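You operate a simulated robot arm through the tools that you are given. There is no shell and no other tool.

The job below is to be done with a simulated robot arm. You get a single attempt, and the scene is never put back.

## Task
The screen names a heater that lost its plug: switch it off, plug it in, switch on, reset.
Fine: the plug moves only with its switch off; the screen ends on READY.

It is judged by the outcome, as a careful person would: the job done as asked, and still so three seconds after it is handed in. It fails if anything else is knocked over, pushed out of place, dropped, spilled or broken.

## Robot
A 6-joint arm with a two-finger gripper, fixed in place. Base frame: the origin is on the floor under the middle of its stand, x ahead of it, y to its left, z up. Readings come in mm, degrees, newtons and seconds.
It reaches about 1572 mm from its shoulder. Its first joint turns from -166.0 to 166.0 degrees. Payload 2.45 kg.
Tool frame: the origin (TCP) lies between the finger pads and is the grasp point; the fingertips stand 20 mm ahead of it; z points along the fingers, y is the line along which they close. The gripper opens to 140 mm; its body begins 168 mm behind the TCP.
Orientation is told as [roll, pitch, yaw] about the base's x, y, z axes, in that order, counted from this pose: with the fingers straight down and closing along the base's y, the tool's x points along the base's -x, its y along +y and its z along -z.

## Interface
- The arm moves only by the tool servo_tool. Its argument "targets" is a list of rows, each an object (a shift or turn left out is 0, a gripper value left out holds the last) with "rot": the turn, a rotation vector about the tool's x, y, z in units of 120 degrees (1.0 is 120 degrees), a list of three; "travel": the shift along the tool's x, y, z in units of 400 mm (1.0 is 400 mm), a list of three; "gripper": the finger opening in mm, from 0 to 140. In form: [{"rot": [wx, wy, wz], "travel": [x, y, z], "gripper": gripper}, ...]. A call has 1 to 20 rows; each row is the pose to reach, as a shift and turn from the pose commanded when the call began, along the tool's axes at that moment. A call with a number of a shift or a turn outside -1 to 1 is refused whole. A row lasts 0.2 s, in which the tool goes at most 50 mm and 8.6 degrees; a call with a longer step from one row to the next is refused whole, and so is a gripper value outside its range. Where a pose cannot be reached the arm comes as near as it can. A force on the tool above 40 N (or 10 N above the force at the start of the call, whichever is more), or a blocked arm, ends the call early, and 0.2 s more pass. Each finger travels about 45 mm/s and halts on what it meets, pressing with about 22 N; the grip force reading is that of the motor and also rises with nothing between the fingers. The clock runs only during rows and for 0.2 s after the last one: add rows that repeat a pose to give the fingers time. The reply holds the time, the measured pose of the TCP, the force on the tool along the base axes, the opening and the grip force, in the units named above and with some noise, with the torque about the TCP (base axes, N m) and any sound that the robot's microphone picked up.
- Cameras (640 x 400 px; columns grow to the right, rows downward): "scene" is fixed at [399.9, 499.7, 1495.5]; the picture's right is [-0.35, -0.94, 0.00], its down [-0.62, 0.23, -0.75] and it looks along [0.70, -0.26, -0.66] (base axes); focal length 270 px, centre (320, 200). "wrist" rides on the gripper at [78, 11, -209] in the tool frame; the picture's right is [-0.14, 0.99, 0.00], its down [-0.92, -0.13, -0.37] and it looks along [-0.36, -0.05, 0.93] (tool axes); focal length 280 px, centre (320, 200). There is no depth. A picture from a camera that has moved, and an enlarged one, comes with that camera's place and axes in the base frame and with its lens.
- capture(camera): a new picture of that camera. No time passes.
- close_up(camera, box): a new picture of the part [left, top, right, bottom] of that camera's present view, enlarged. No time passes.
- hand_in(): hands the job in; it is judged then, once.

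Nothing tells you positions but the pictures and the camera data. Unless the task says otherwise, let go and move clear before handing in.

The tools are called after ">>>" as name(argument=value, ...) on one line, values as JSON. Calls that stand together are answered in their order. servo_tool: Moves the arm, as the interface text tells. Its arguments: {"type":"object","properties":{"targets":{"type":"array"}},"required":["targets"]} The other tools are called the same way: capture (camera) takes a picture; close_up (camera, box) takes an enlarged picture of a part of a camera's view; hand_in () hands the job in.

At the start:

```text
time: 0.0
tool_pos: [646.7, 63.6, 1100.8]
orientation: [0.1, -0.1, 0.0]
ft_force: [-0.6, 1.1, 0.0]
wrist_torque: [0.0, 0.0, 0.03]
width: 139.9
grip_force: 0.0
```

scene: 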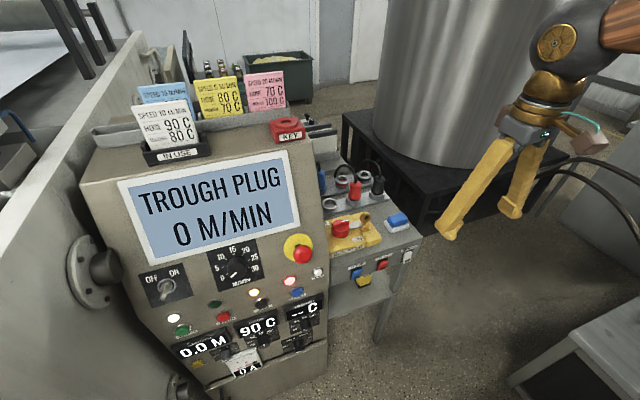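
wrist: 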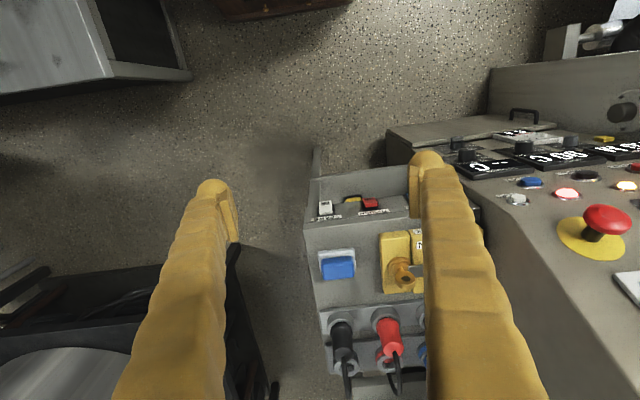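

The screen reads "TROUGH PLUG / 0 M/MIN", and beside the console there is a box with sockets, plugs and switches. I'll look closer before moving.

>>> close_up(camera="scene", box=[290, 110, 450, 210])

>>> close_up(camera="scene", box=[310, 200, 430, 300])

>>> close_up(camera="scene", box=[130, 230, 340, 390])

>>> close_up(camera="wrist", box=[290, 160, 450, 400])

>>> close_up(camera="wrist", box=[440, 80, 640, 230])

```text
4.00 times, centred on (370, 160) of scene
camera zoom: at [399.9, 499.7, 1495.5], right [-0.35, -0.94, 0.0], down [-0.62, 0.23, -0.75], along [0.7, -0.26, -0.66], focal length 1080 px, centre (120, 360)
```

zoom: 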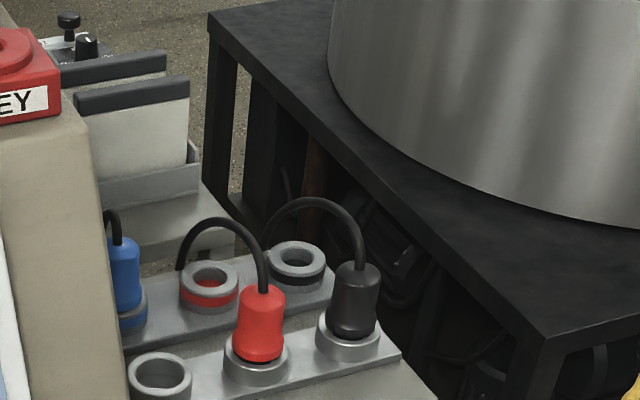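

```text
4.00 times, centred on (370, 250) of scene
camera zoom: at [399.9, 499.7, 1495.5], right [-0.35, -0.94, 0.0], down [-0.62, 0.23, -0.75], along [0.7, -0.26, -0.66], focal length 1080 px, centre (120, 0)
```

zoom: 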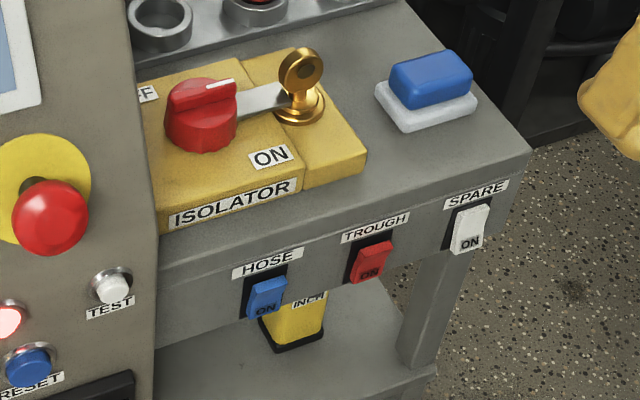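

```text
2.50 times, centred on (235, 310) of scene
camera zoom: at [399.9, 499.7, 1495.5], right [-0.35, -0.94, 0.0], down [-0.62, 0.23, -0.75], along [0.7, -0.26, -0.66], focal length 675 px, centre (532, -75)
```

zoom: 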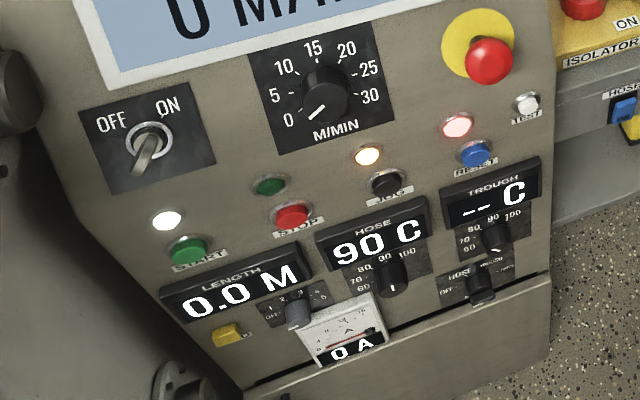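

```text
1.67 times, centred on (370, 280) of wrist
camera zoom: at [569.9, 75.0, 1310.5], right [0.14, 0.99, 0.0], down [0.92, -0.13, 0.37], along [0.36, -0.05, -0.93], focal length 467 px, centre (237, 67)
```

zoom: 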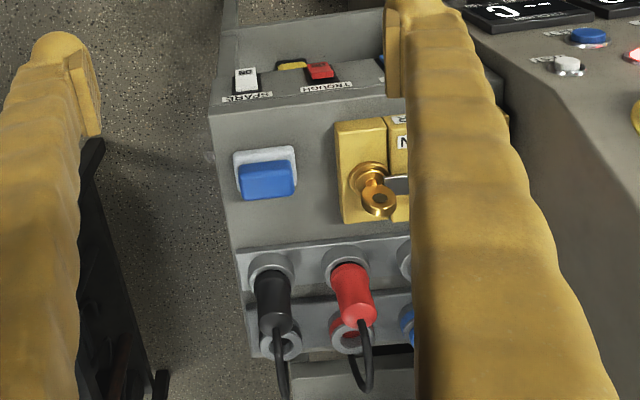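

```text
2.67 times, centred on (540, 155) of wrist
camera zoom: at [569.9, 75.0, 1310.5], right [0.14, 0.99, 0.0], down [0.92, -0.13, 0.37], along [0.36, -0.05, -0.93], focal length 748 px, centre (-267, 320)
```

zoom: 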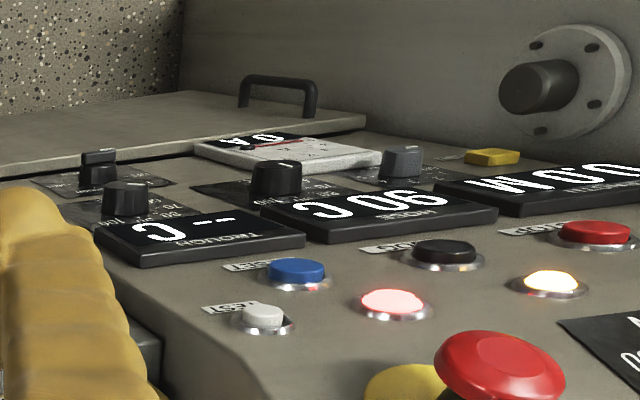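

>>> close_up(camera="scene", box=[364, 240, 412, 270])

>>> close_up(camera="scene", box=[340, 255, 388, 285])

>>> close_up(camera="wrist", box=[310, 180, 400, 236])

>>> close_up(camera="scene", box=[110, 150, 310, 275])

>>> close_up(camera="scene", box=[130, 60, 310, 170])

>>> close_up(camera="scene", box=[312, 145, 402, 201])

```text
13.33 times, centred on (388, 255) of scene
camera zoom: at [399.9, 499.7, 1495.5], right [-0.35, -0.94, 0.0], down [-0.62, 0.23, -0.75], along [0.7, -0.26, -0.66], focal length 3600 px, centre (-587, -533)
```

zoom: 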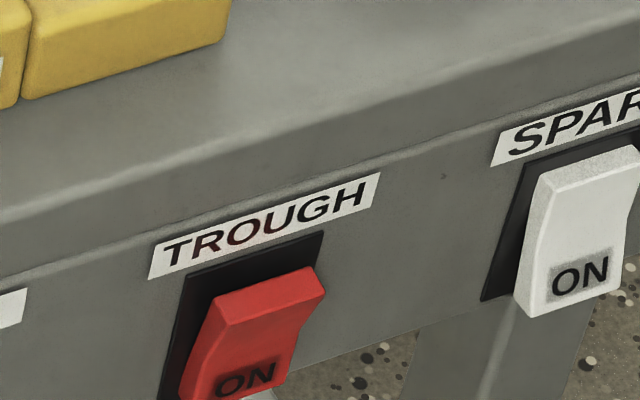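

```text
13.33 times, centred on (364, 270) of scene
camera zoom: at [399.9, 499.7, 1495.5], right [-0.35, -0.94, 0.0], down [-0.62, 0.23, -0.75], along [0.7, -0.26, -0.66], focal length 3600 px, centre (-267, -733)
```

zoom: 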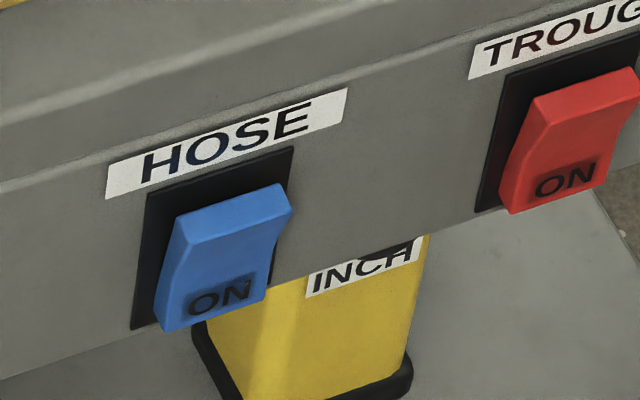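

```text
7.11 times, centred on (355, 208) of wrist
camera zoom: at [569.9, 75.0, 1310.5], right [0.14, 0.99, 0.0], down [0.92, -0.13, 0.37], along [0.36, -0.05, -0.93], focal length 1994 px, centre (71, 143)
```

zoom: 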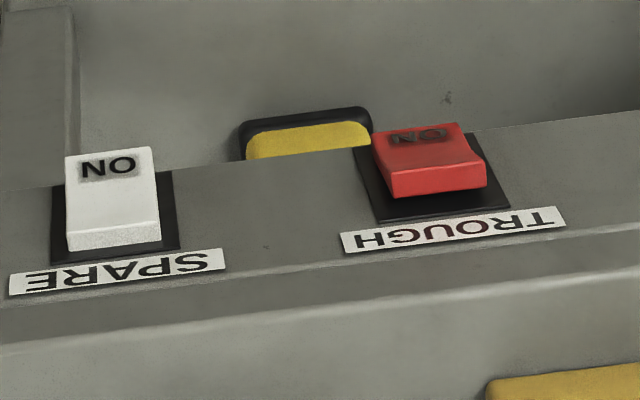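

```text
3.20 times, centred on (210, 212) of scene
camera zoom: at [399.9, 499.7, 1495.5], right [-0.35, -0.94, 0.0], down [-0.62, 0.23, -0.75], along [0.7, -0.26, -0.66], focal length 864 px, centre (672, 160)
```

zoom: 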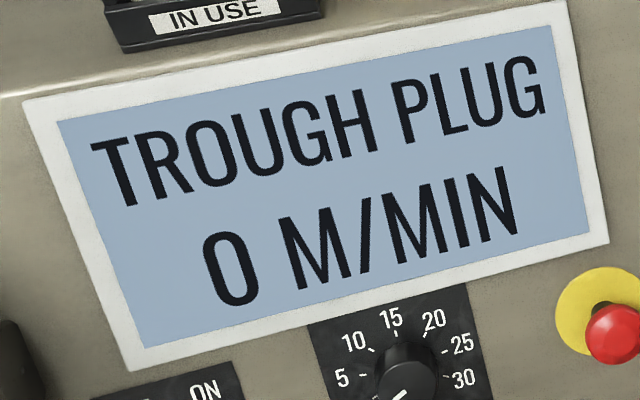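

```text
3.56 times, centred on (220, 115) of scene
camera zoom: at [399.9, 499.7, 1495.5], right [-0.35, -0.94, 0.0], down [-0.62, 0.23, -0.75], along [0.7, -0.26, -0.66], focal length 960 px, centre (676, 502)
```

zoom: 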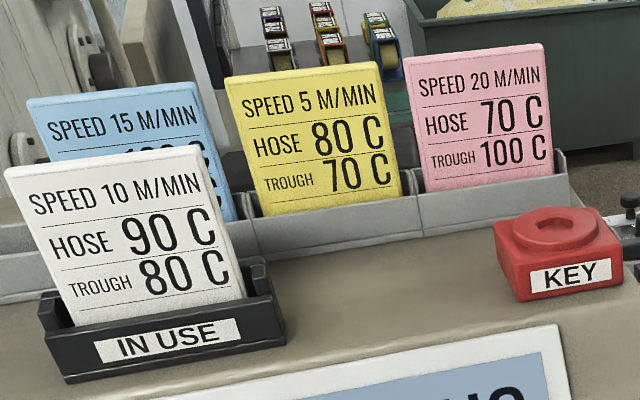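

```text
7.11 times, centred on (357, 173) of scene
camera zoom: at [399.9, 499.7, 1495.5], right [-0.35, -0.94, 0.0], down [-0.62, 0.23, -0.75], along [0.7, -0.26, -0.66], focal length 1920 px, centre (57, 392)
```

zoom: 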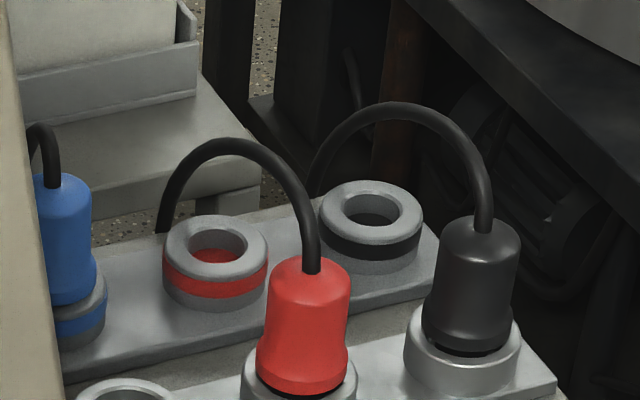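

The red TROUGH plug sits in a plain parking socket in the front row, and the red-ringed socket behind it is empty. The TROUGH rocker looks ON because its "ON" half is pushed in. I'll tilt the tool forward for a better look at the switches and console.

>>> servo_tool(targets=[{"rot": [0, -0.0469, 0], "travel": [0.0146, 0.0258, 0.0471], "gripper": 140}, {"rot": [0, -0.0938, 0], "travel": [0.0292, 0.0515, 0.0942]}, {"rot": [0, -0.1407, 0], "travel": [0.0438, 0.0773, 0.1413]}, {"rot": [0, -0.1876, 0], "travel": [0.0584, 0.103, 0.1884]}, {"rot": [0, -0.2345, 0], "travel": [0.073, 0.1288, 0.2355]}, {"rot": [0, -0.2814, 0], "travel": [0.0876, 0.1545, 0.2826]}, {"rot": [0, -0.3283, 0], "travel": [0.1022, 0.1803, 0.3297]}, {"rot": [0, -0.375, 0], "travel": [0.117, 0.206, 0.377]}])

>>> capture(camera="wrist")

>>> capture(camera="scene")

```text
time: 2.0
tool_pos: [595.5, 122.6, 950.2]
orientation: [0.0, -38.7, -6.3]
ft_force: [0.2, 0.3, 0.0]
wrist_torque: [0.01, 0.01, -0.04]
width: 140.3
grip_force: 0.1
out of reach, approached as far as the arm can: row 7, 8
stopped in row 8: the arm was blocked; the commanded pose is now the measured one
```

```text
taken
camera wrist: at [404.7, 154.8, 1063.3], right [0.22, 0.97, 0.09], down [0.47, -0.18, 0.86], along [0.86, -0.15, -0.5], focal length 280 px, centre (320, 200)
```

wrist: 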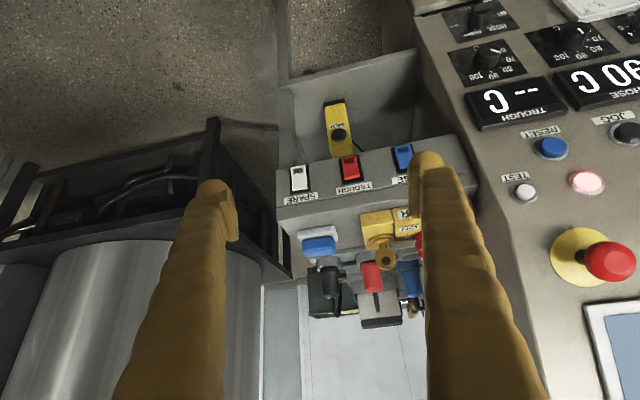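

```text
taken
```

scene: 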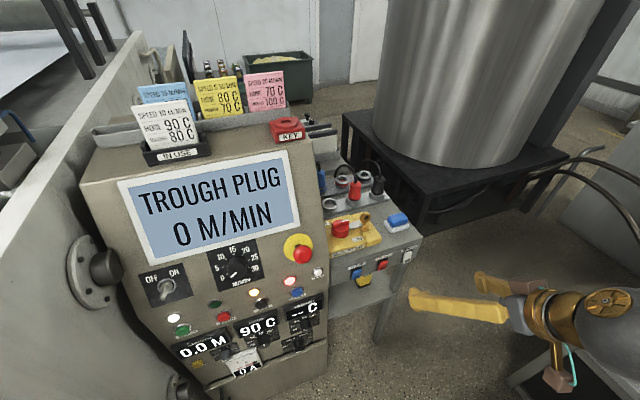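

>>> close_up(camera="wrist", box=[270, 90, 430, 190])

>>> close_up(camera="wrist", box=[290, 180, 450, 330])

>>> close_up(camera="wrist", box=[440, 60, 640, 230])

```text
4.00 times, centred on (350, 140) of wrist
camera zoom: at [404.7, 154.8, 1063.3], right [0.22, 0.97, 0.09], down [0.47, -0.18, 0.86], along [0.86, -0.15, -0.5], focal length 1122 px, centre (200, 440)
```

zoom: 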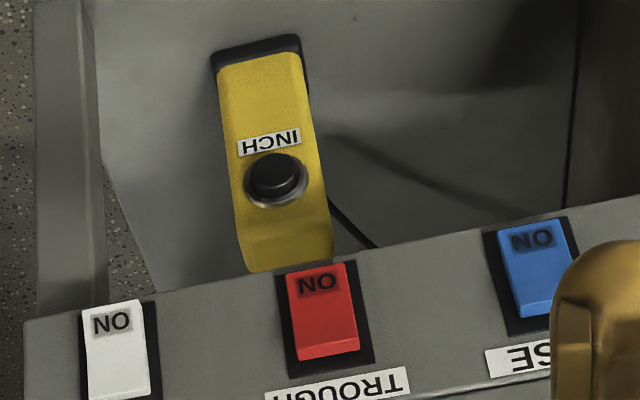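

```text
2.67 times, centred on (370, 255) of wrist
camera zoom: at [404.7, 154.8, 1063.3], right [0.22, 0.97, 0.09], down [0.47, -0.18, 0.86], along [0.86, -0.15, -0.5], focal length 748 px, centre (187, 53)
```

zoom: 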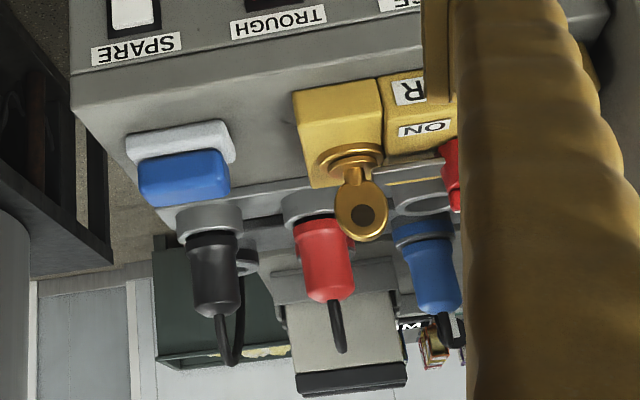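

```text
2.35 times, centred on (540, 145) of wrist
camera zoom: at [404.7, 154.8, 1063.3], right [0.22, 0.97, 0.09], down [0.47, -0.18, 0.86], along [0.86, -0.15, -0.5], focal length 660 px, centre (-198, 329)
```

zoom: 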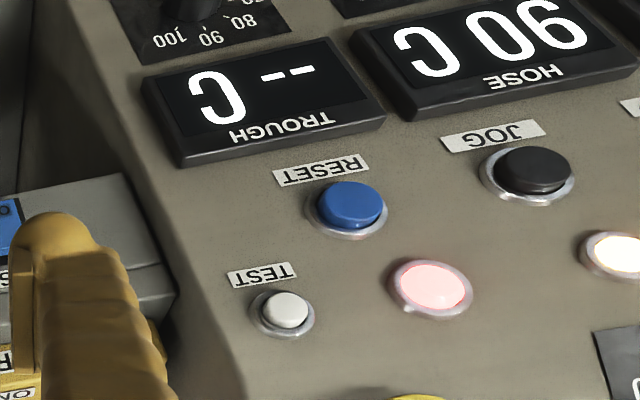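

>>> close_up(camera="scene", box=[400, 250, 560, 350])

>>> close_up(camera="wrist", box=[180, 150, 480, 340])

```text
4.00 times, centred on (480, 300) of scene
camera zoom: at [399.9, 499.7, 1495.5], right [-0.35, -0.94, 0.0], down [-0.62, 0.23, -0.75], along [0.7, -0.26, -0.66], focal length 1080 px, centre (-320, -200)
```

zoom: 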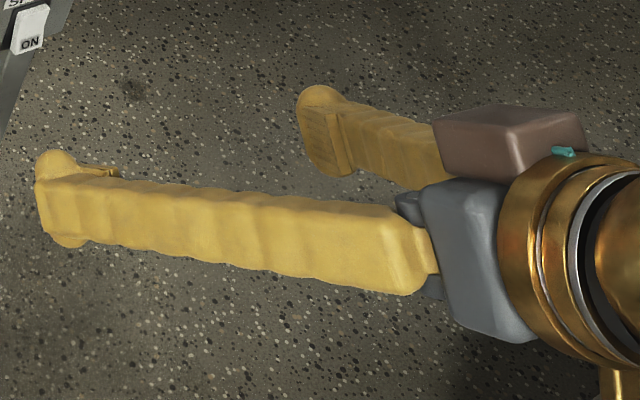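

```text
2.11 times, centred on (330, 245) of wrist
camera zoom: at [404.7, 154.8, 1063.3], right [0.22, 0.97, 0.09], down [0.47, -0.18, 0.86], along [0.86, -0.15, -0.5], focal length 590 px, centre (299, 105)
```

zoom: 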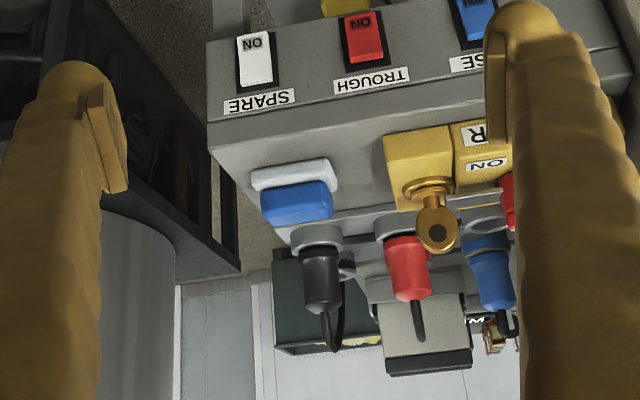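

The rockers face the robot, with TROUGH at about (798, 147, 790), and its upper half sticks out, so it is ON. I'll close the gripper and move to a standoff in front of the upper half.

>>> servo_tool(targets=[{"rot": [-0.0044, -0.0066, -0.0049], "travel": [0.0006, 0.0117, 0.0588], "gripper": 0}, {"rot": [-0.0088, -0.0131, -0.0098], "travel": [0.0012, 0.0234, 0.1175]}, {"rot": [-0.0132, -0.0197, -0.0147], "travel": [0.0019, 0.0351, 0.1763]}, {"rot": [-0.0176, -0.0263, -0.0196], "travel": [0.0025, 0.0468, 0.235]}, {"rot": [-0.0219, -0.0328, -0.0245], "travel": [0.0031, 0.0584, 0.2938]}, {"rot": [-0.0263, -0.0394, -0.0294], "travel": [0.0037, 0.0701, 0.3525]}, {"rot": [-0.0307, -0.0459, -0.0343], "travel": [0.0044, 0.0818, 0.4113]}, {"rot": [-0.0351, -0.0525, -0.0392], "travel": [0.005, 0.0935, 0.47]}, {"rot": [-0.0351, -0.0525, -0.0392], "travel": [0.005, 0.0935, 0.47]}])

>>> capture(camera="wrist")

>>> close_up(camera="scene", box=[330, 220, 490, 320])

```text
time: 4.0
tool_pos: [716.2, 147.0, 799.7]
orientation: [-0.9, -44.9, 0.4]
ft_force: [-0.3, 0.8, 0.4]
wrist_torque: [-0.02, 0.0, 0.01]
width: 0.2
grip_force: 22.4
```

```text
taken
camera wrist: at [512.3, 160.3, 891.7], right [0.1, 0.99, 0.09], down [0.39, -0.12, 0.91], along [0.91, -0.06, -0.4], focal length 280 px, centre (320, 200)
```

wrist: 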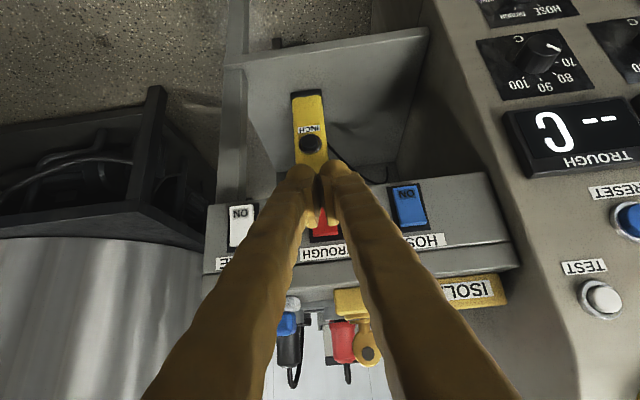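

```text
4.00 times, centred on (410, 270) of scene
camera zoom: at [399.9, 499.7, 1495.5], right [-0.35, -0.94, 0.0], down [-0.62, 0.23, -0.75], along [0.7, -0.26, -0.66], focal length 1080 px, centre (-40, -80)
```

zoom: 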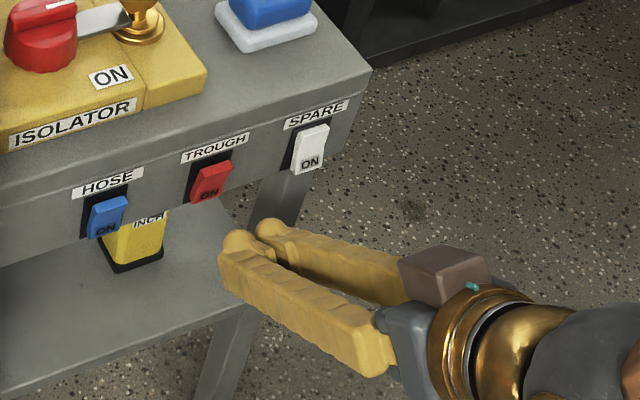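

>>> close_up(camera="wrist", box=[200, 150, 460, 310])

```text
2.46 times, centred on (330, 230) of wrist
camera zoom: at [512.3, 160.3, 891.7], right [0.1, 0.99, 0.09], down [0.39, -0.12, 0.91], along [0.91, -0.06, -0.4], focal length 690 px, centre (295, 126)
```

zoom: 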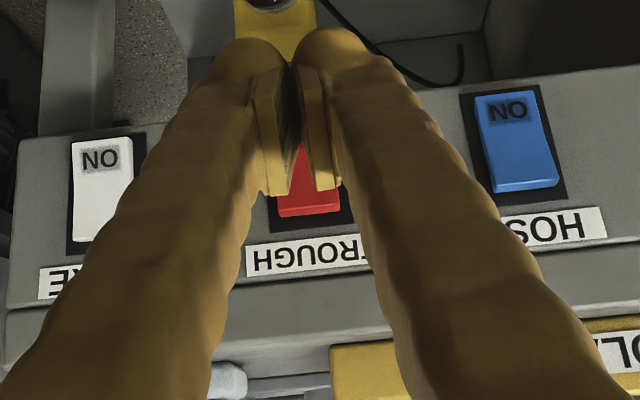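

The closed fingertips are about 45 mm short of the TROUGH rocker, level with its upper half. I'll go forward slowly and watch the force.

>>> servo_tool(targets=[{"travel": [-0.0212, 0.0001, 0.0212], "gripper": 0}, {"travel": [-0.0425, 0.0002, 0.0424]}, {"travel": [-0.0531, 0.0003, 0.0529]}, {"travel": [-0.0602, 0.0003, 0.06]}, {"travel": [-0.0673, 0.0004, 0.0671]}, {"travel": [-0.0744, 0.0004, 0.0741]}, {"travel": [-0.0797, 0.0004, 0.0794]}])

>>> close_up(camera="scene", box=[340, 220, 460, 295])

>>> close_up(camera="wrist", box=[200, 150, 460, 310])

```text
time: 5.6
tool_pos: [758.6, 147.3, 803.2]
orientation: [0.0, -45.1, 0.0]
ft_force: [-0.1, 0.7, 0.8]
wrist_torque: [0.03, -0.02, 0.01]
width: 0.1
grip_force: 22.0
```

```text
5.33 times, centred on (400, 258) of scene
camera zoom: at [399.9, 499.7, 1495.5], right [-0.35, -0.94, 0.0], down [-0.62, 0.23, -0.75], along [0.7, -0.26, -0.66], focal length 1440 px, centre (-107, -107)
```

zoom: 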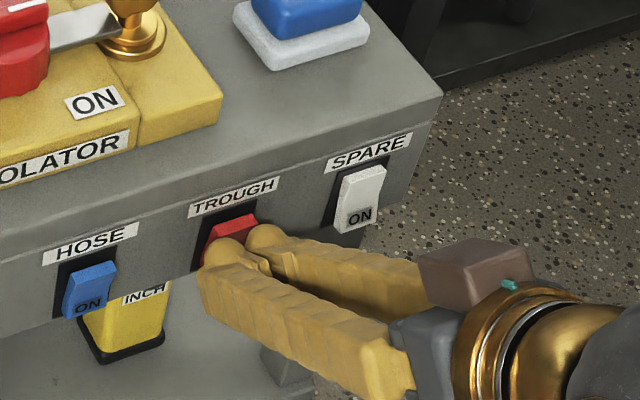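

```text
2.46 times, centred on (330, 230) of wrist
camera zoom: at [556.1, 158.9, 894.2], right [0.1, 0.99, 0.1], down [0.39, -0.13, 0.91], along [0.92, -0.05, -0.4], focal length 690 px, centre (295, 126)
```

zoom: 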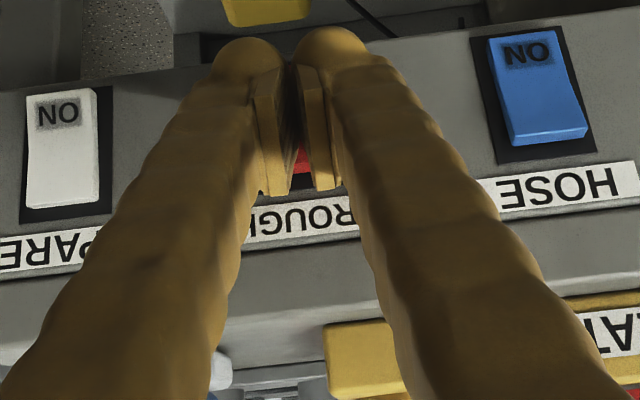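

>>> servo_tool(targets=[{"travel": [-0.0053, 0, 0.0053], "gripper": 0}, {"travel": [-0.0106, 0, 0.0106]}, {"travel": [-0.0159, 0, 0.0159]}, {"travel": [-0.0212, 0, 0.0212]}, {"travel": [-0.0247, 0, 0.0247]}, {"travel": [-0.0282, 0, 0.0282]}])

>>> close_up(camera="scene", box=[350, 230, 430, 280])

>>> close_up(camera="wrist", box=[200, 150, 460, 310])

```text
time: 6.6
tool_pos: [767.2, 146.8, 801.9]
orientation: [0.0, -44.9, 0.0]
ft_force: [-10.4, 1.6, 5.2]
wrist_torque: [0.1, -0.12, 0.02]
width: 5.8
grip_force: 29.3
stopped in row 4: the force on the tool passed its limit at 49 N (the readings are from after the stop); the commanded pose is now the measured one
```

```text
8.00 times, centred on (390, 255) of scene
camera zoom: at [399.9, 499.7, 1495.5], right [-0.35, -0.94, 0.0], down [-0.62, 0.23, -0.75], along [0.7, -0.26, -0.66], focal length 2160 px, centre (-240, -240)
```

zoom: 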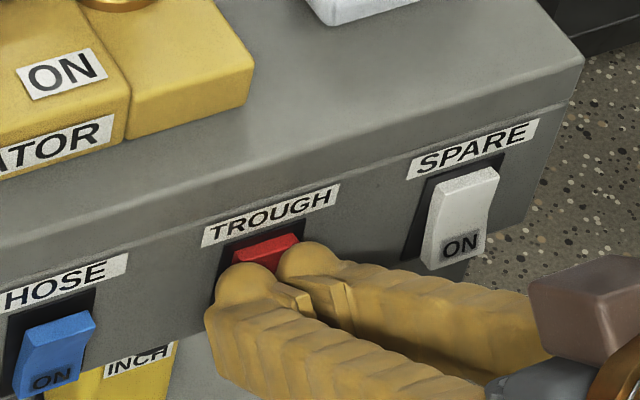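

```text
2.46 times, centred on (330, 230) of wrist
camera zoom: at [564.2, 159.0, 893.8], right [0.1, 0.99, 0.1], down [0.39, -0.13, 0.91], along [0.91, -0.05, -0.4], focal length 690 px, centre (295, 126)
```

zoom: 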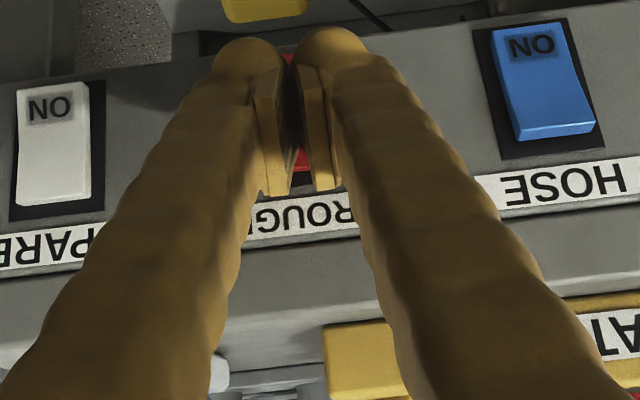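

>>> servo_tool(targets=[{"travel": [0.0177, 0, -0.0177], "gripper": 0}, {"travel": [0.053, 0, -0.053]}, {"travel": [0.1061, 0, -0.1061]}])

>>> close_up(camera="scene", box=[350, 230, 430, 280])

>>> close_up(camera="wrist", box=[200, 150, 460, 310])

>>> capture(camera="scene")

```text
time: 7.4
tool_pos: [707.7, 147.5, 803.0]
orientation: [-0.7, -44.7, 0.2]
ft_force: [0.1, 0.0, 0.6]
wrist_torque: [-0.01, -0.01, 0.02]
width: 0.0
grip_force: 29.6
```

```text
8.00 times, centred on (390, 255) of scene
camera zoom: at [399.9, 499.7, 1495.5], right [-0.35, -0.94, 0.0], down [-0.62, 0.23, -0.75], along [0.7, -0.26, -0.66], focal length 2160 px, centre (-240, -240)
```

zoom: 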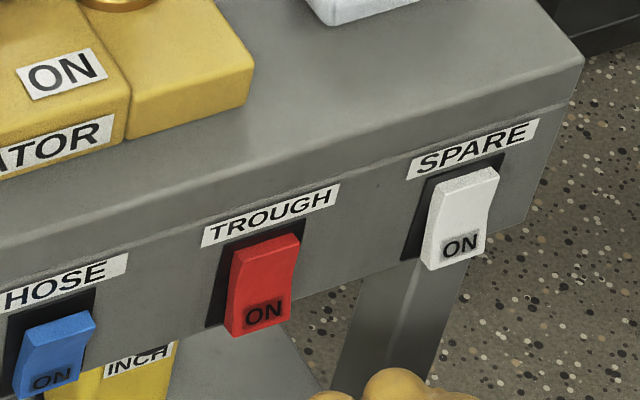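

```text
2.46 times, centred on (330, 230) of wrist
camera zoom: at [505.0, 160.3, 895.2], right [0.1, 0.99, 0.09], down [0.39, -0.12, 0.91], along [0.91, -0.06, -0.4], focal length 690 px, centre (295, 126)
```

zoom: 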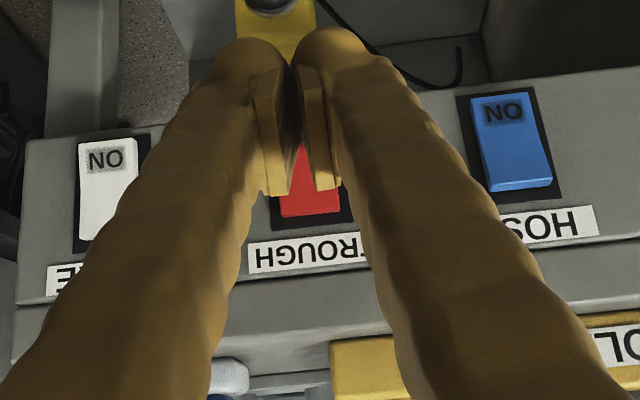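

```text
taken
```

scene: 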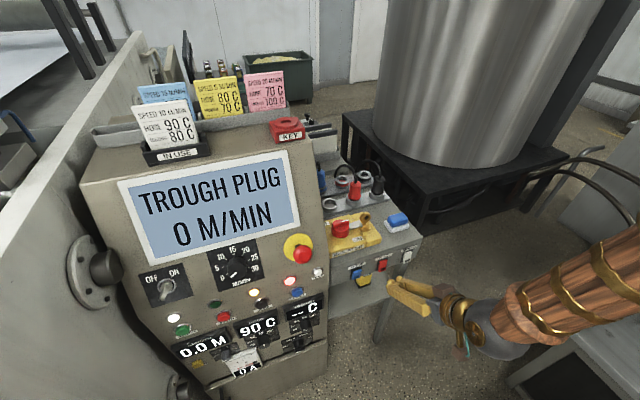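

The TROUGH rocker has flipped: its ON half now sticks out, as on the SPARE switch, so it is OFF. Next I'll lift away, turn the tool to point down and open the gripper, then look at the sockets from above.

>>> servo_tool(targets=[{"rot": [0, 0.0374, 0], "travel": [-0.0868, 0.0003, -0.0187], "gripper": 140}, {"rot": [0, 0.0748, 0], "travel": [-0.1735, 0.0006, -0.0374]}, {"rot": [0, 0.1122, 0], "travel": [-0.2603, 0.0009, -0.0561]}, {"rot": [0, 0.1496, 0], "travel": [-0.347, 0.0012, -0.0748]}, {"rot": [0, 0.187, 0], "travel": [-0.4338, 0.0015, -0.0935]}, {"rot": [0, 0.2244, 0], "travel": [-0.5205, 0.0018, -0.1122]}, {"rot": [0, 0.2618, 0], "travel": [-0.6073, 0.0021, -0.1309]}, {"rot": [0, 0.2992, 0], "travel": [-0.694, 0.0024, -0.1496]}, {"rot": [0, 0.3366, 0], "travel": [-0.7808, 0.0027, -0.1683]}, {"rot": [0, 0.3742, 0], "travel": [-0.8675, 0.003, -0.187]}])

>>> capture(camera="wrist")

>>> capture(camera="scene")

```text
time: 9.6
tool_pos: [899.2, 149.2, 1100.2]
orientation: [0.0, 0.0, 0.0]
ft_force: [0.3, 0.1, 0.4]
wrist_torque: [0.02, -0.01, 0.02]
width: 140.1
grip_force: 0.0
out of reach, approached as far as the arm can: row 3
```

```text
taken
camera wrist: at [821.9, 160.4, 1309.0], right [0.14, 0.99, 0.0], down [0.92, -0.13, 0.37], along [0.37, -0.05, -0.93], focal length 280 px, centre (320, 200)
```

wrist: 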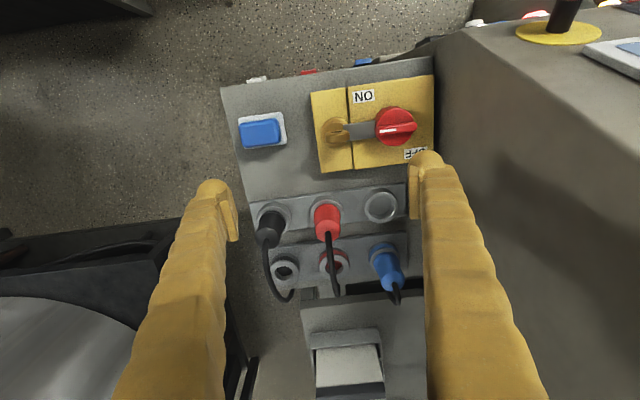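

```text
taken
```

scene: 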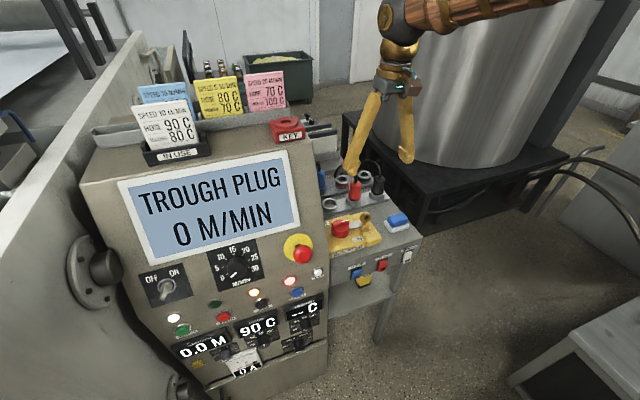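

>>> close_up(camera="wrist", box=[235, 175, 425, 310])

>>> close_up(camera="scene", box=[300, 130, 420, 205])

```text
2.96 times, centred on (330, 242) of wrist
camera zoom: at [821.9, 160.4, 1309.0], right [0.14, 0.99, 0.0], down [0.92, -0.13, 0.37], along [0.37, -0.05, -0.93], focal length 831 px, centre (290, 74)
```

zoom: 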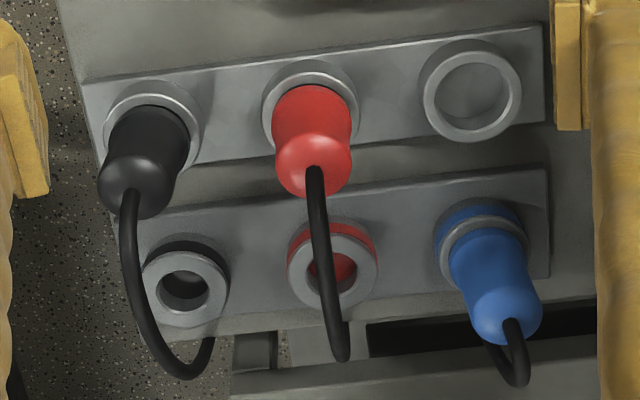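

```text
5.33 times, centred on (360, 168) of scene
camera zoom: at [399.9, 499.7, 1495.5], right [-0.35, -0.94, 0.0], down [-0.62, 0.23, -0.75], along [0.7, -0.26, -0.66], focal length 1440 px, centre (107, 373)
```

zoom: 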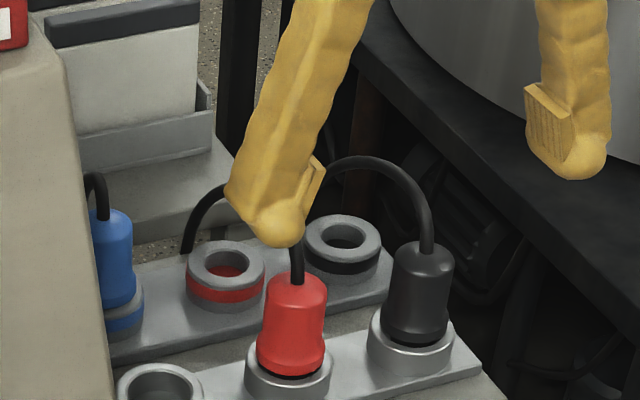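

The red plug stands at roughly (1013, 145), with its top near z 942. The empty red-ringed socket is at roughly (1113, 145), with its rim near z 891. I'll move above the plug, narrow the fingers and look again.

>>> servo_tool(targets=[{"travel": [-0.057, -0.0021, 0.02], "gripper": 60}, {"travel": [-0.114, -0.0042, 0.04]}, {"travel": [-0.171, -0.0063, 0.06]}, {"travel": [-0.228, -0.0084, 0.08]}, {"travel": [-0.285, -0.0105, 0.1]}, {"travel": [-0.285, -0.0105, 0.1]}])

>>> capture(camera="wrist")

>>> close_up(camera="wrist", box=[230, 130, 420, 250])

>>> close_up(camera="scene", box=[300, 100, 420, 205])

```text
time: 11.0
tool_pos: [1016.1, 148.0, 1060.0]
orientation: [0.0, -0.2, 0.0]
ft_force: [-0.2, 0.3, 0.0]
wrist_torque: [-0.01, 0.04, 0.0]
width: 60.0
grip_force: 0.0
```

```text
taken
camera wrist: at [937.0, 159.1, 1268.6], right [0.14, 0.99, 0.0], down [0.92, -0.13, 0.37], along [0.37, -0.05, -0.93], focal length 280 px, centre (320, 200)
```

wrist: 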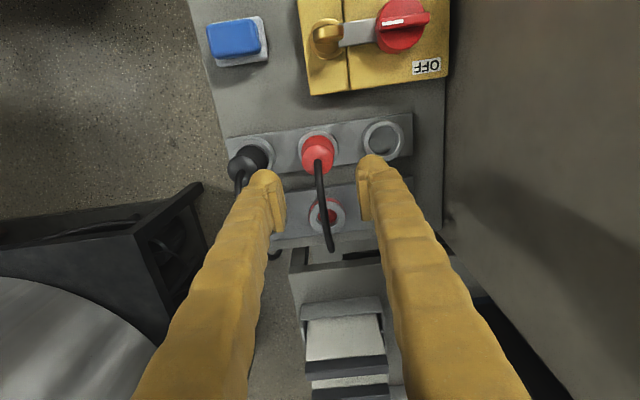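

```text
3.33 times, centred on (325, 190) of wrist
camera zoom: at [937.0, 159.1, 1268.6], right [0.14, 0.99, 0.0], down [0.92, -0.13, 0.37], along [0.37, -0.05, -0.93], focal length 935 px, centre (303, 233)
```

zoom: 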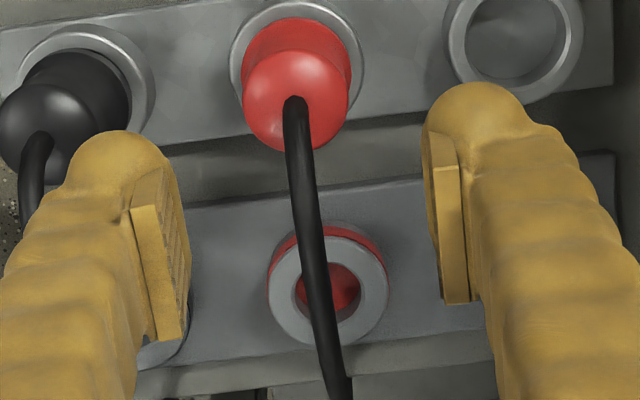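

```text
3.81 times, centred on (360, 152) of scene
camera zoom: at [399.9, 499.7, 1495.5], right [-0.35, -0.94, 0.0], down [-0.62, 0.23, -0.75], along [0.7, -0.26, -0.66], focal length 1029 px, centre (168, 381)
```

zoom: 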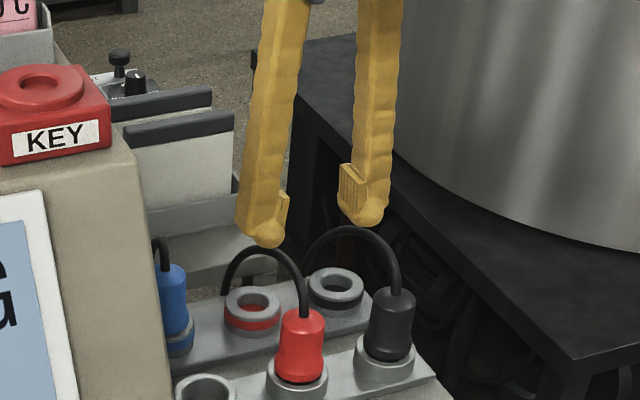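

From this view the plug axis is about 3 mm to the right (-y) of the tool axis, and the red-ringed socket is about 100 mm further out in x. I'll correct for that, come down to just above the plug top and check the alignment.

>>> servo_tool(targets=[{"travel": [-0.0025, -0.007, 0], "gripper": 60}, {"travel": [-0.0025, -0.007, 0.06]}, {"travel": [-0.0025, -0.007, 0.12]}, {"travel": [-0.0025, -0.007, 0.18]}, {"travel": [-0.0025, -0.007, 0.23]}, {"travel": [-0.0025, -0.007, 0.23]}])

>>> capture(camera="wrist")

>>> close_up(camera="wrist", box=[230, 130, 420, 250])

>>> close_up(camera="scene", box=[300, 130, 420, 205])

```text
time: 12.4
tool_pos: [1016.0, 141.6, 966.9]
orientation: [0.1, -0.2, 0.0]
ft_force: [-0.8, 0.0, -0.3]
wrist_torque: [-0.03, -0.03, 0.01]
width: 60.2
grip_force: 0.0
```

```text
taken
camera wrist: at [938.0, 153.3, 1175.3], right [0.14, 0.99, 0.0], down [0.92, -0.13, 0.37], along [0.37, -0.05, -0.93], focal length 280 px, centre (320, 200)
```

wrist: 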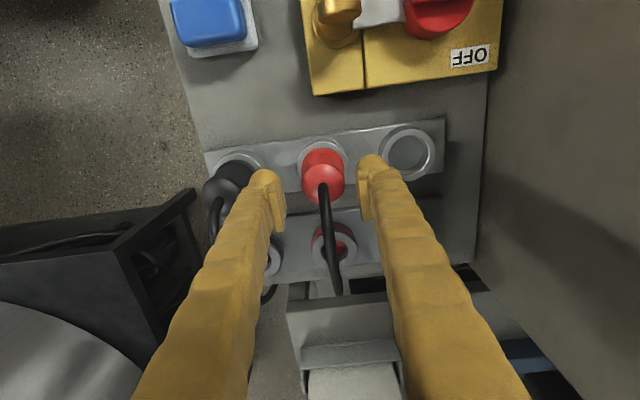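

```text
3.33 times, centred on (325, 190) of wrist
camera zoom: at [938.0, 153.3, 1175.3], right [0.14, 0.99, 0.0], down [0.92, -0.13, 0.37], along [0.37, -0.05, -0.93], focal length 935 px, centre (303, 233)
```

zoom: 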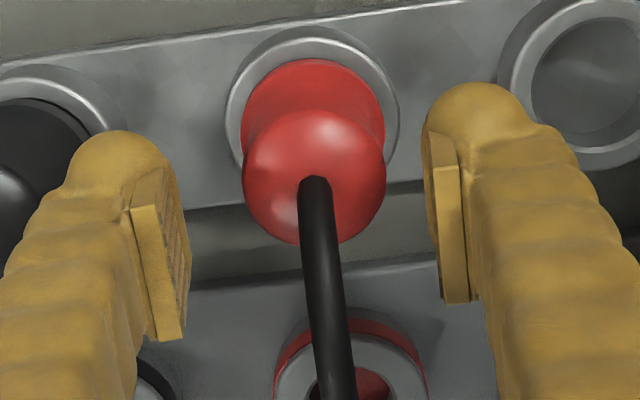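

```text
5.33 times, centred on (360, 168) of scene
camera zoom: at [399.9, 499.7, 1495.5], right [-0.35, -0.94, 0.0], down [-0.62, 0.23, -0.75], along [0.7, -0.26, -0.66], focal length 1440 px, centre (107, 373)
```

zoom: 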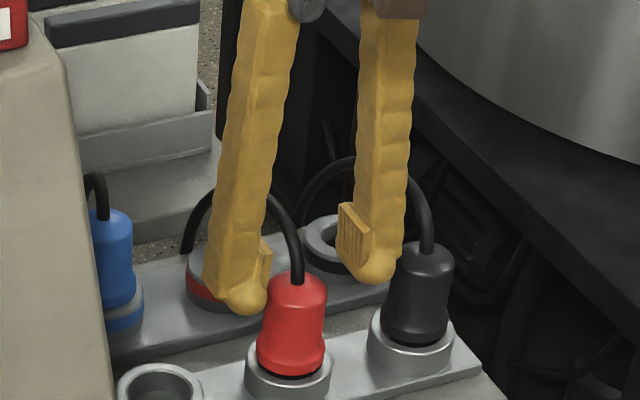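

>>> servo_tool(targets=[{"travel": [0, 0.0075, 0], "gripper": 60}, {"travel": [0, 0.0075, 0.03]}, {"travel": [0, 0.0075, 0.06]}, {"travel": [0, 0.0075, 0.09]}, {"travel": [0, 0.0075, 0.12]}, {"travel": [0, 0.0075, 0.12]}])

>>> close_up(camera="wrist", box=[230, 130, 420, 250])

>>> close_up(camera="scene", box=[300, 130, 420, 205])

```text
time: 13.8
tool_pos: [1017.0, 143.4, 920.6]
orientation: [0.0, -0.1, 0.0]
ft_force: [0.1, 0.2, 0.7]
wrist_torque: [0.0, -0.02, -0.01]
width: 60.3
grip_force: 0.0
```

```text
3.33 times, centred on (325, 190) of wrist
camera zoom: at [938.2, 155.1, 1128.6], right [0.14, 0.99, 0.0], down [0.92, -0.13, 0.37], along [0.37, -0.05, -0.93], focal length 935 px, centre (303, 233)
```

zoom: 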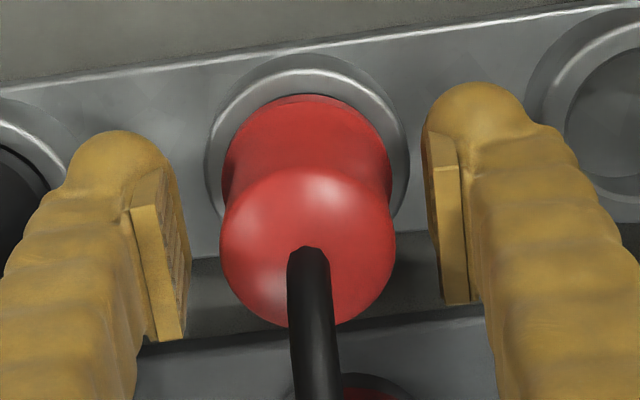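

```text
5.33 times, centred on (360, 168) of scene
camera zoom: at [399.9, 499.7, 1495.5], right [-0.35, -0.94, 0.0], down [-0.62, 0.23, -0.75], along [0.7, -0.26, -0.66], focal length 1440 px, centre (107, 373)
```

zoom: 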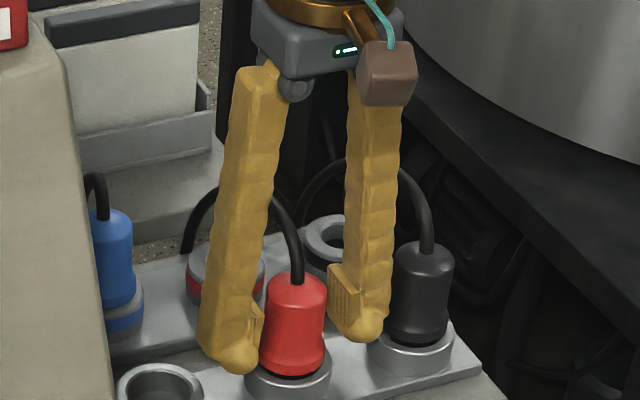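

The plug is now centred between the fingers to within about 1 mm. I'll close on it.

>>> servo_tool(targets=[{"travel": [0, 0.002, 0], "gripper": 0}, {"travel": [0, 0.002, 0], "gripper": 0}, {"travel": [0, 0.002, 0], "gripper": 0}, {"travel": [0, 0.002, 0], "gripper": 0}, {"travel": [0, 0.002, 0], "gripper": 0}])

>>> close_up(camera="wrist", box=[230, 130, 420, 250])

>>> close_up(camera="scene", box=[300, 130, 420, 205])

>>> close_up(camera="scene", box=[350, 230, 430, 280])

```text
time: 15.0
tool_pos: [1016.1, 145.4, 920.1]
orientation: [-0.1, 0.0, 0.0]
ft_force: [0.1, 0.2, 0.2]
wrist_torque: [-0.01, -0.02, -0.01]
width: 36.6
grip_force: 22.4
```

```text
3.33 times, centred on (325, 190) of wrist
camera zoom: at [937.9, 156.1, 1128.5], right [0.14, 0.99, 0.0], down [0.92, -0.13, 0.37], along [0.37, -0.05, -0.93], focal length 935 px, centre (303, 233)
```

zoom: 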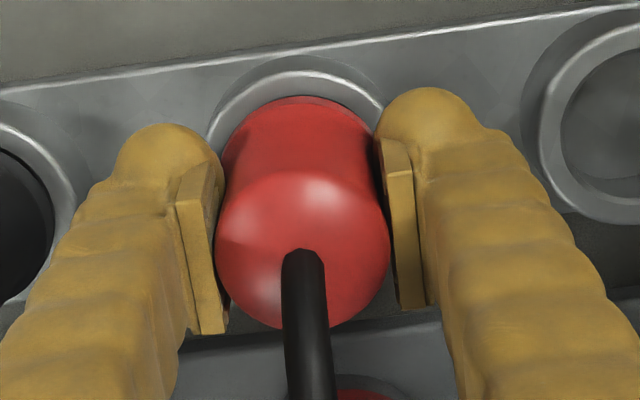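

```text
5.33 times, centred on (360, 168) of scene
camera zoom: at [399.9, 499.7, 1495.5], right [-0.35, -0.94, 0.0], down [-0.62, 0.23, -0.75], along [0.7, -0.26, -0.66], focal length 1440 px, centre (107, 373)
```

zoom: 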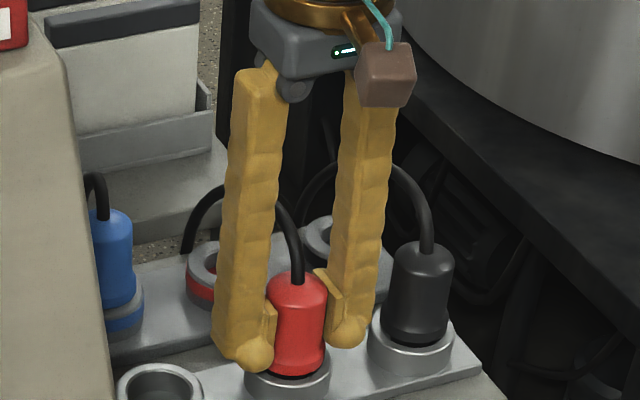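

```text
8.00 times, centred on (390, 255) of scene
camera zoom: at [399.9, 499.7, 1495.5], right [-0.35, -0.94, 0.0], down [-0.62, 0.23, -0.75], along [0.7, -0.26, -0.66], focal length 2160 px, centre (-240, -240)
```

zoom: 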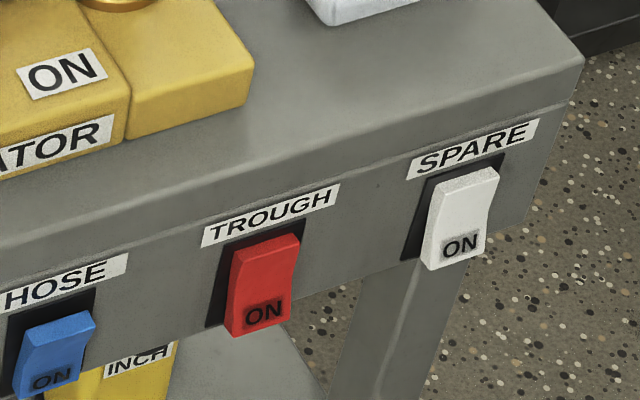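

The plug is gripped at 36.6 mm opening and the TROUGH switch still reads OFF. I'll lift straight up, gently at first.

>>> servo_tool(targets=[{"travel": [0, 0, -0.01], "gripper": 0}, {"travel": [0, 0, -0.02]}, {"travel": [0, 0, -0.0325]}, {"travel": [0, 0, -0.045]}, {"travel": [0, 0, -0.06]}, {"travel": [0, 0, -0.08]}, {"travel": [0, 0, -0.1]}, {"travel": [0, 0, -0.1]}])

>>> close_up(camera="scene", box=[300, 130, 420, 205])

>>> close_up(camera="wrist", box=[230, 130, 420, 250])

```text
time: 16.8
tool_pos: [1014.6, 145.4, 958.1]
orientation: [0.0, 0.0, -0.1]
ft_force: [-0.5, 0.6, -1.3]
wrist_torque: [0.0, -0.01, -0.01]
width: 36.2
grip_force: 22.5
```

```text
5.33 times, centred on (360, 168) of scene
camera zoom: at [399.9, 499.7, 1495.5], right [-0.35, -0.94, 0.0], down [-0.62, 0.23, -0.75], along [0.7, -0.26, -0.66], focal length 1440 px, centre (107, 373)
```

zoom: 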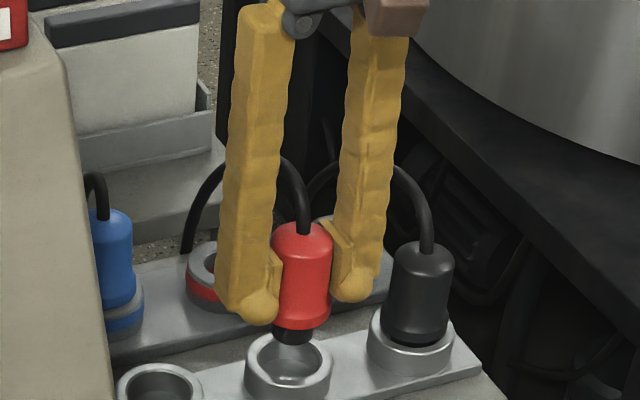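

```text
3.33 times, centred on (325, 190) of wrist
camera zoom: at [936.4, 157.0, 1167.5], right [0.14, 0.99, 0.0], down [0.92, -0.13, 0.37], along [0.37, -0.05, -0.93], focal length 935 px, centre (303, 233)
```

zoom: 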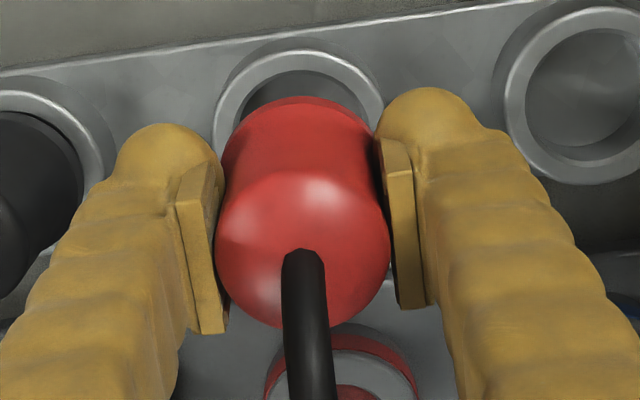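

The plug is out and hanging squarely in the grip. I'll look closely at its pin and at the target socket before moving across.

>>> close_up(camera="scene", box=[335, 165, 383, 195])

>>> close_up(camera="scene", box=[312, 150, 360, 180])

```text
13.33 times, centred on (359, 180) of scene
camera zoom: at [399.9, 499.7, 1495.5], right [-0.35, -0.94, 0.0], down [-0.62, 0.23, -0.75], along [0.7, -0.26, -0.66], focal length 3600 px, centre (-200, 467)
```

zoom: 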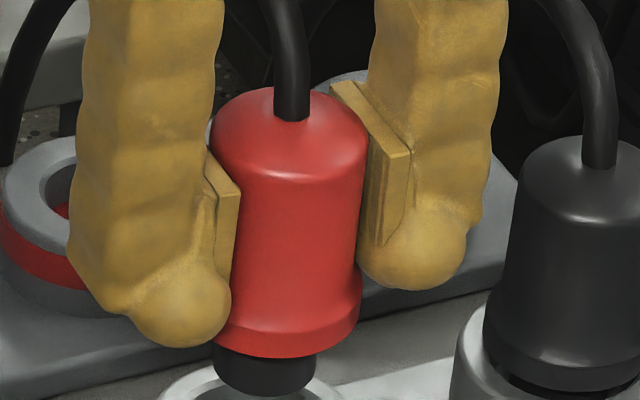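

```text
13.33 times, centred on (336, 165) of scene
camera zoom: at [399.9, 499.7, 1495.5], right [-0.35, -0.94, 0.0], down [-0.62, 0.23, -0.75], along [0.7, -0.26, -0.66], focal length 3600 px, centre (107, 667)
```

zoom: 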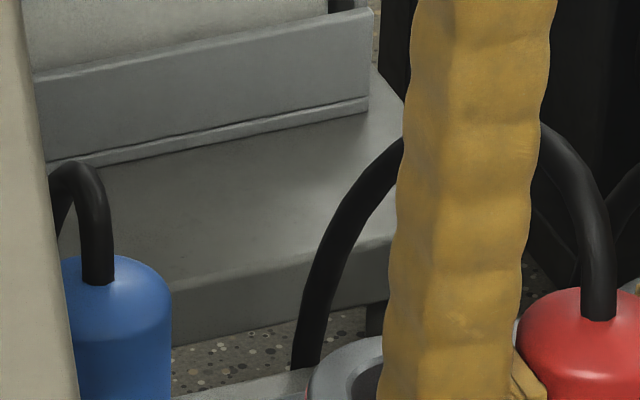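

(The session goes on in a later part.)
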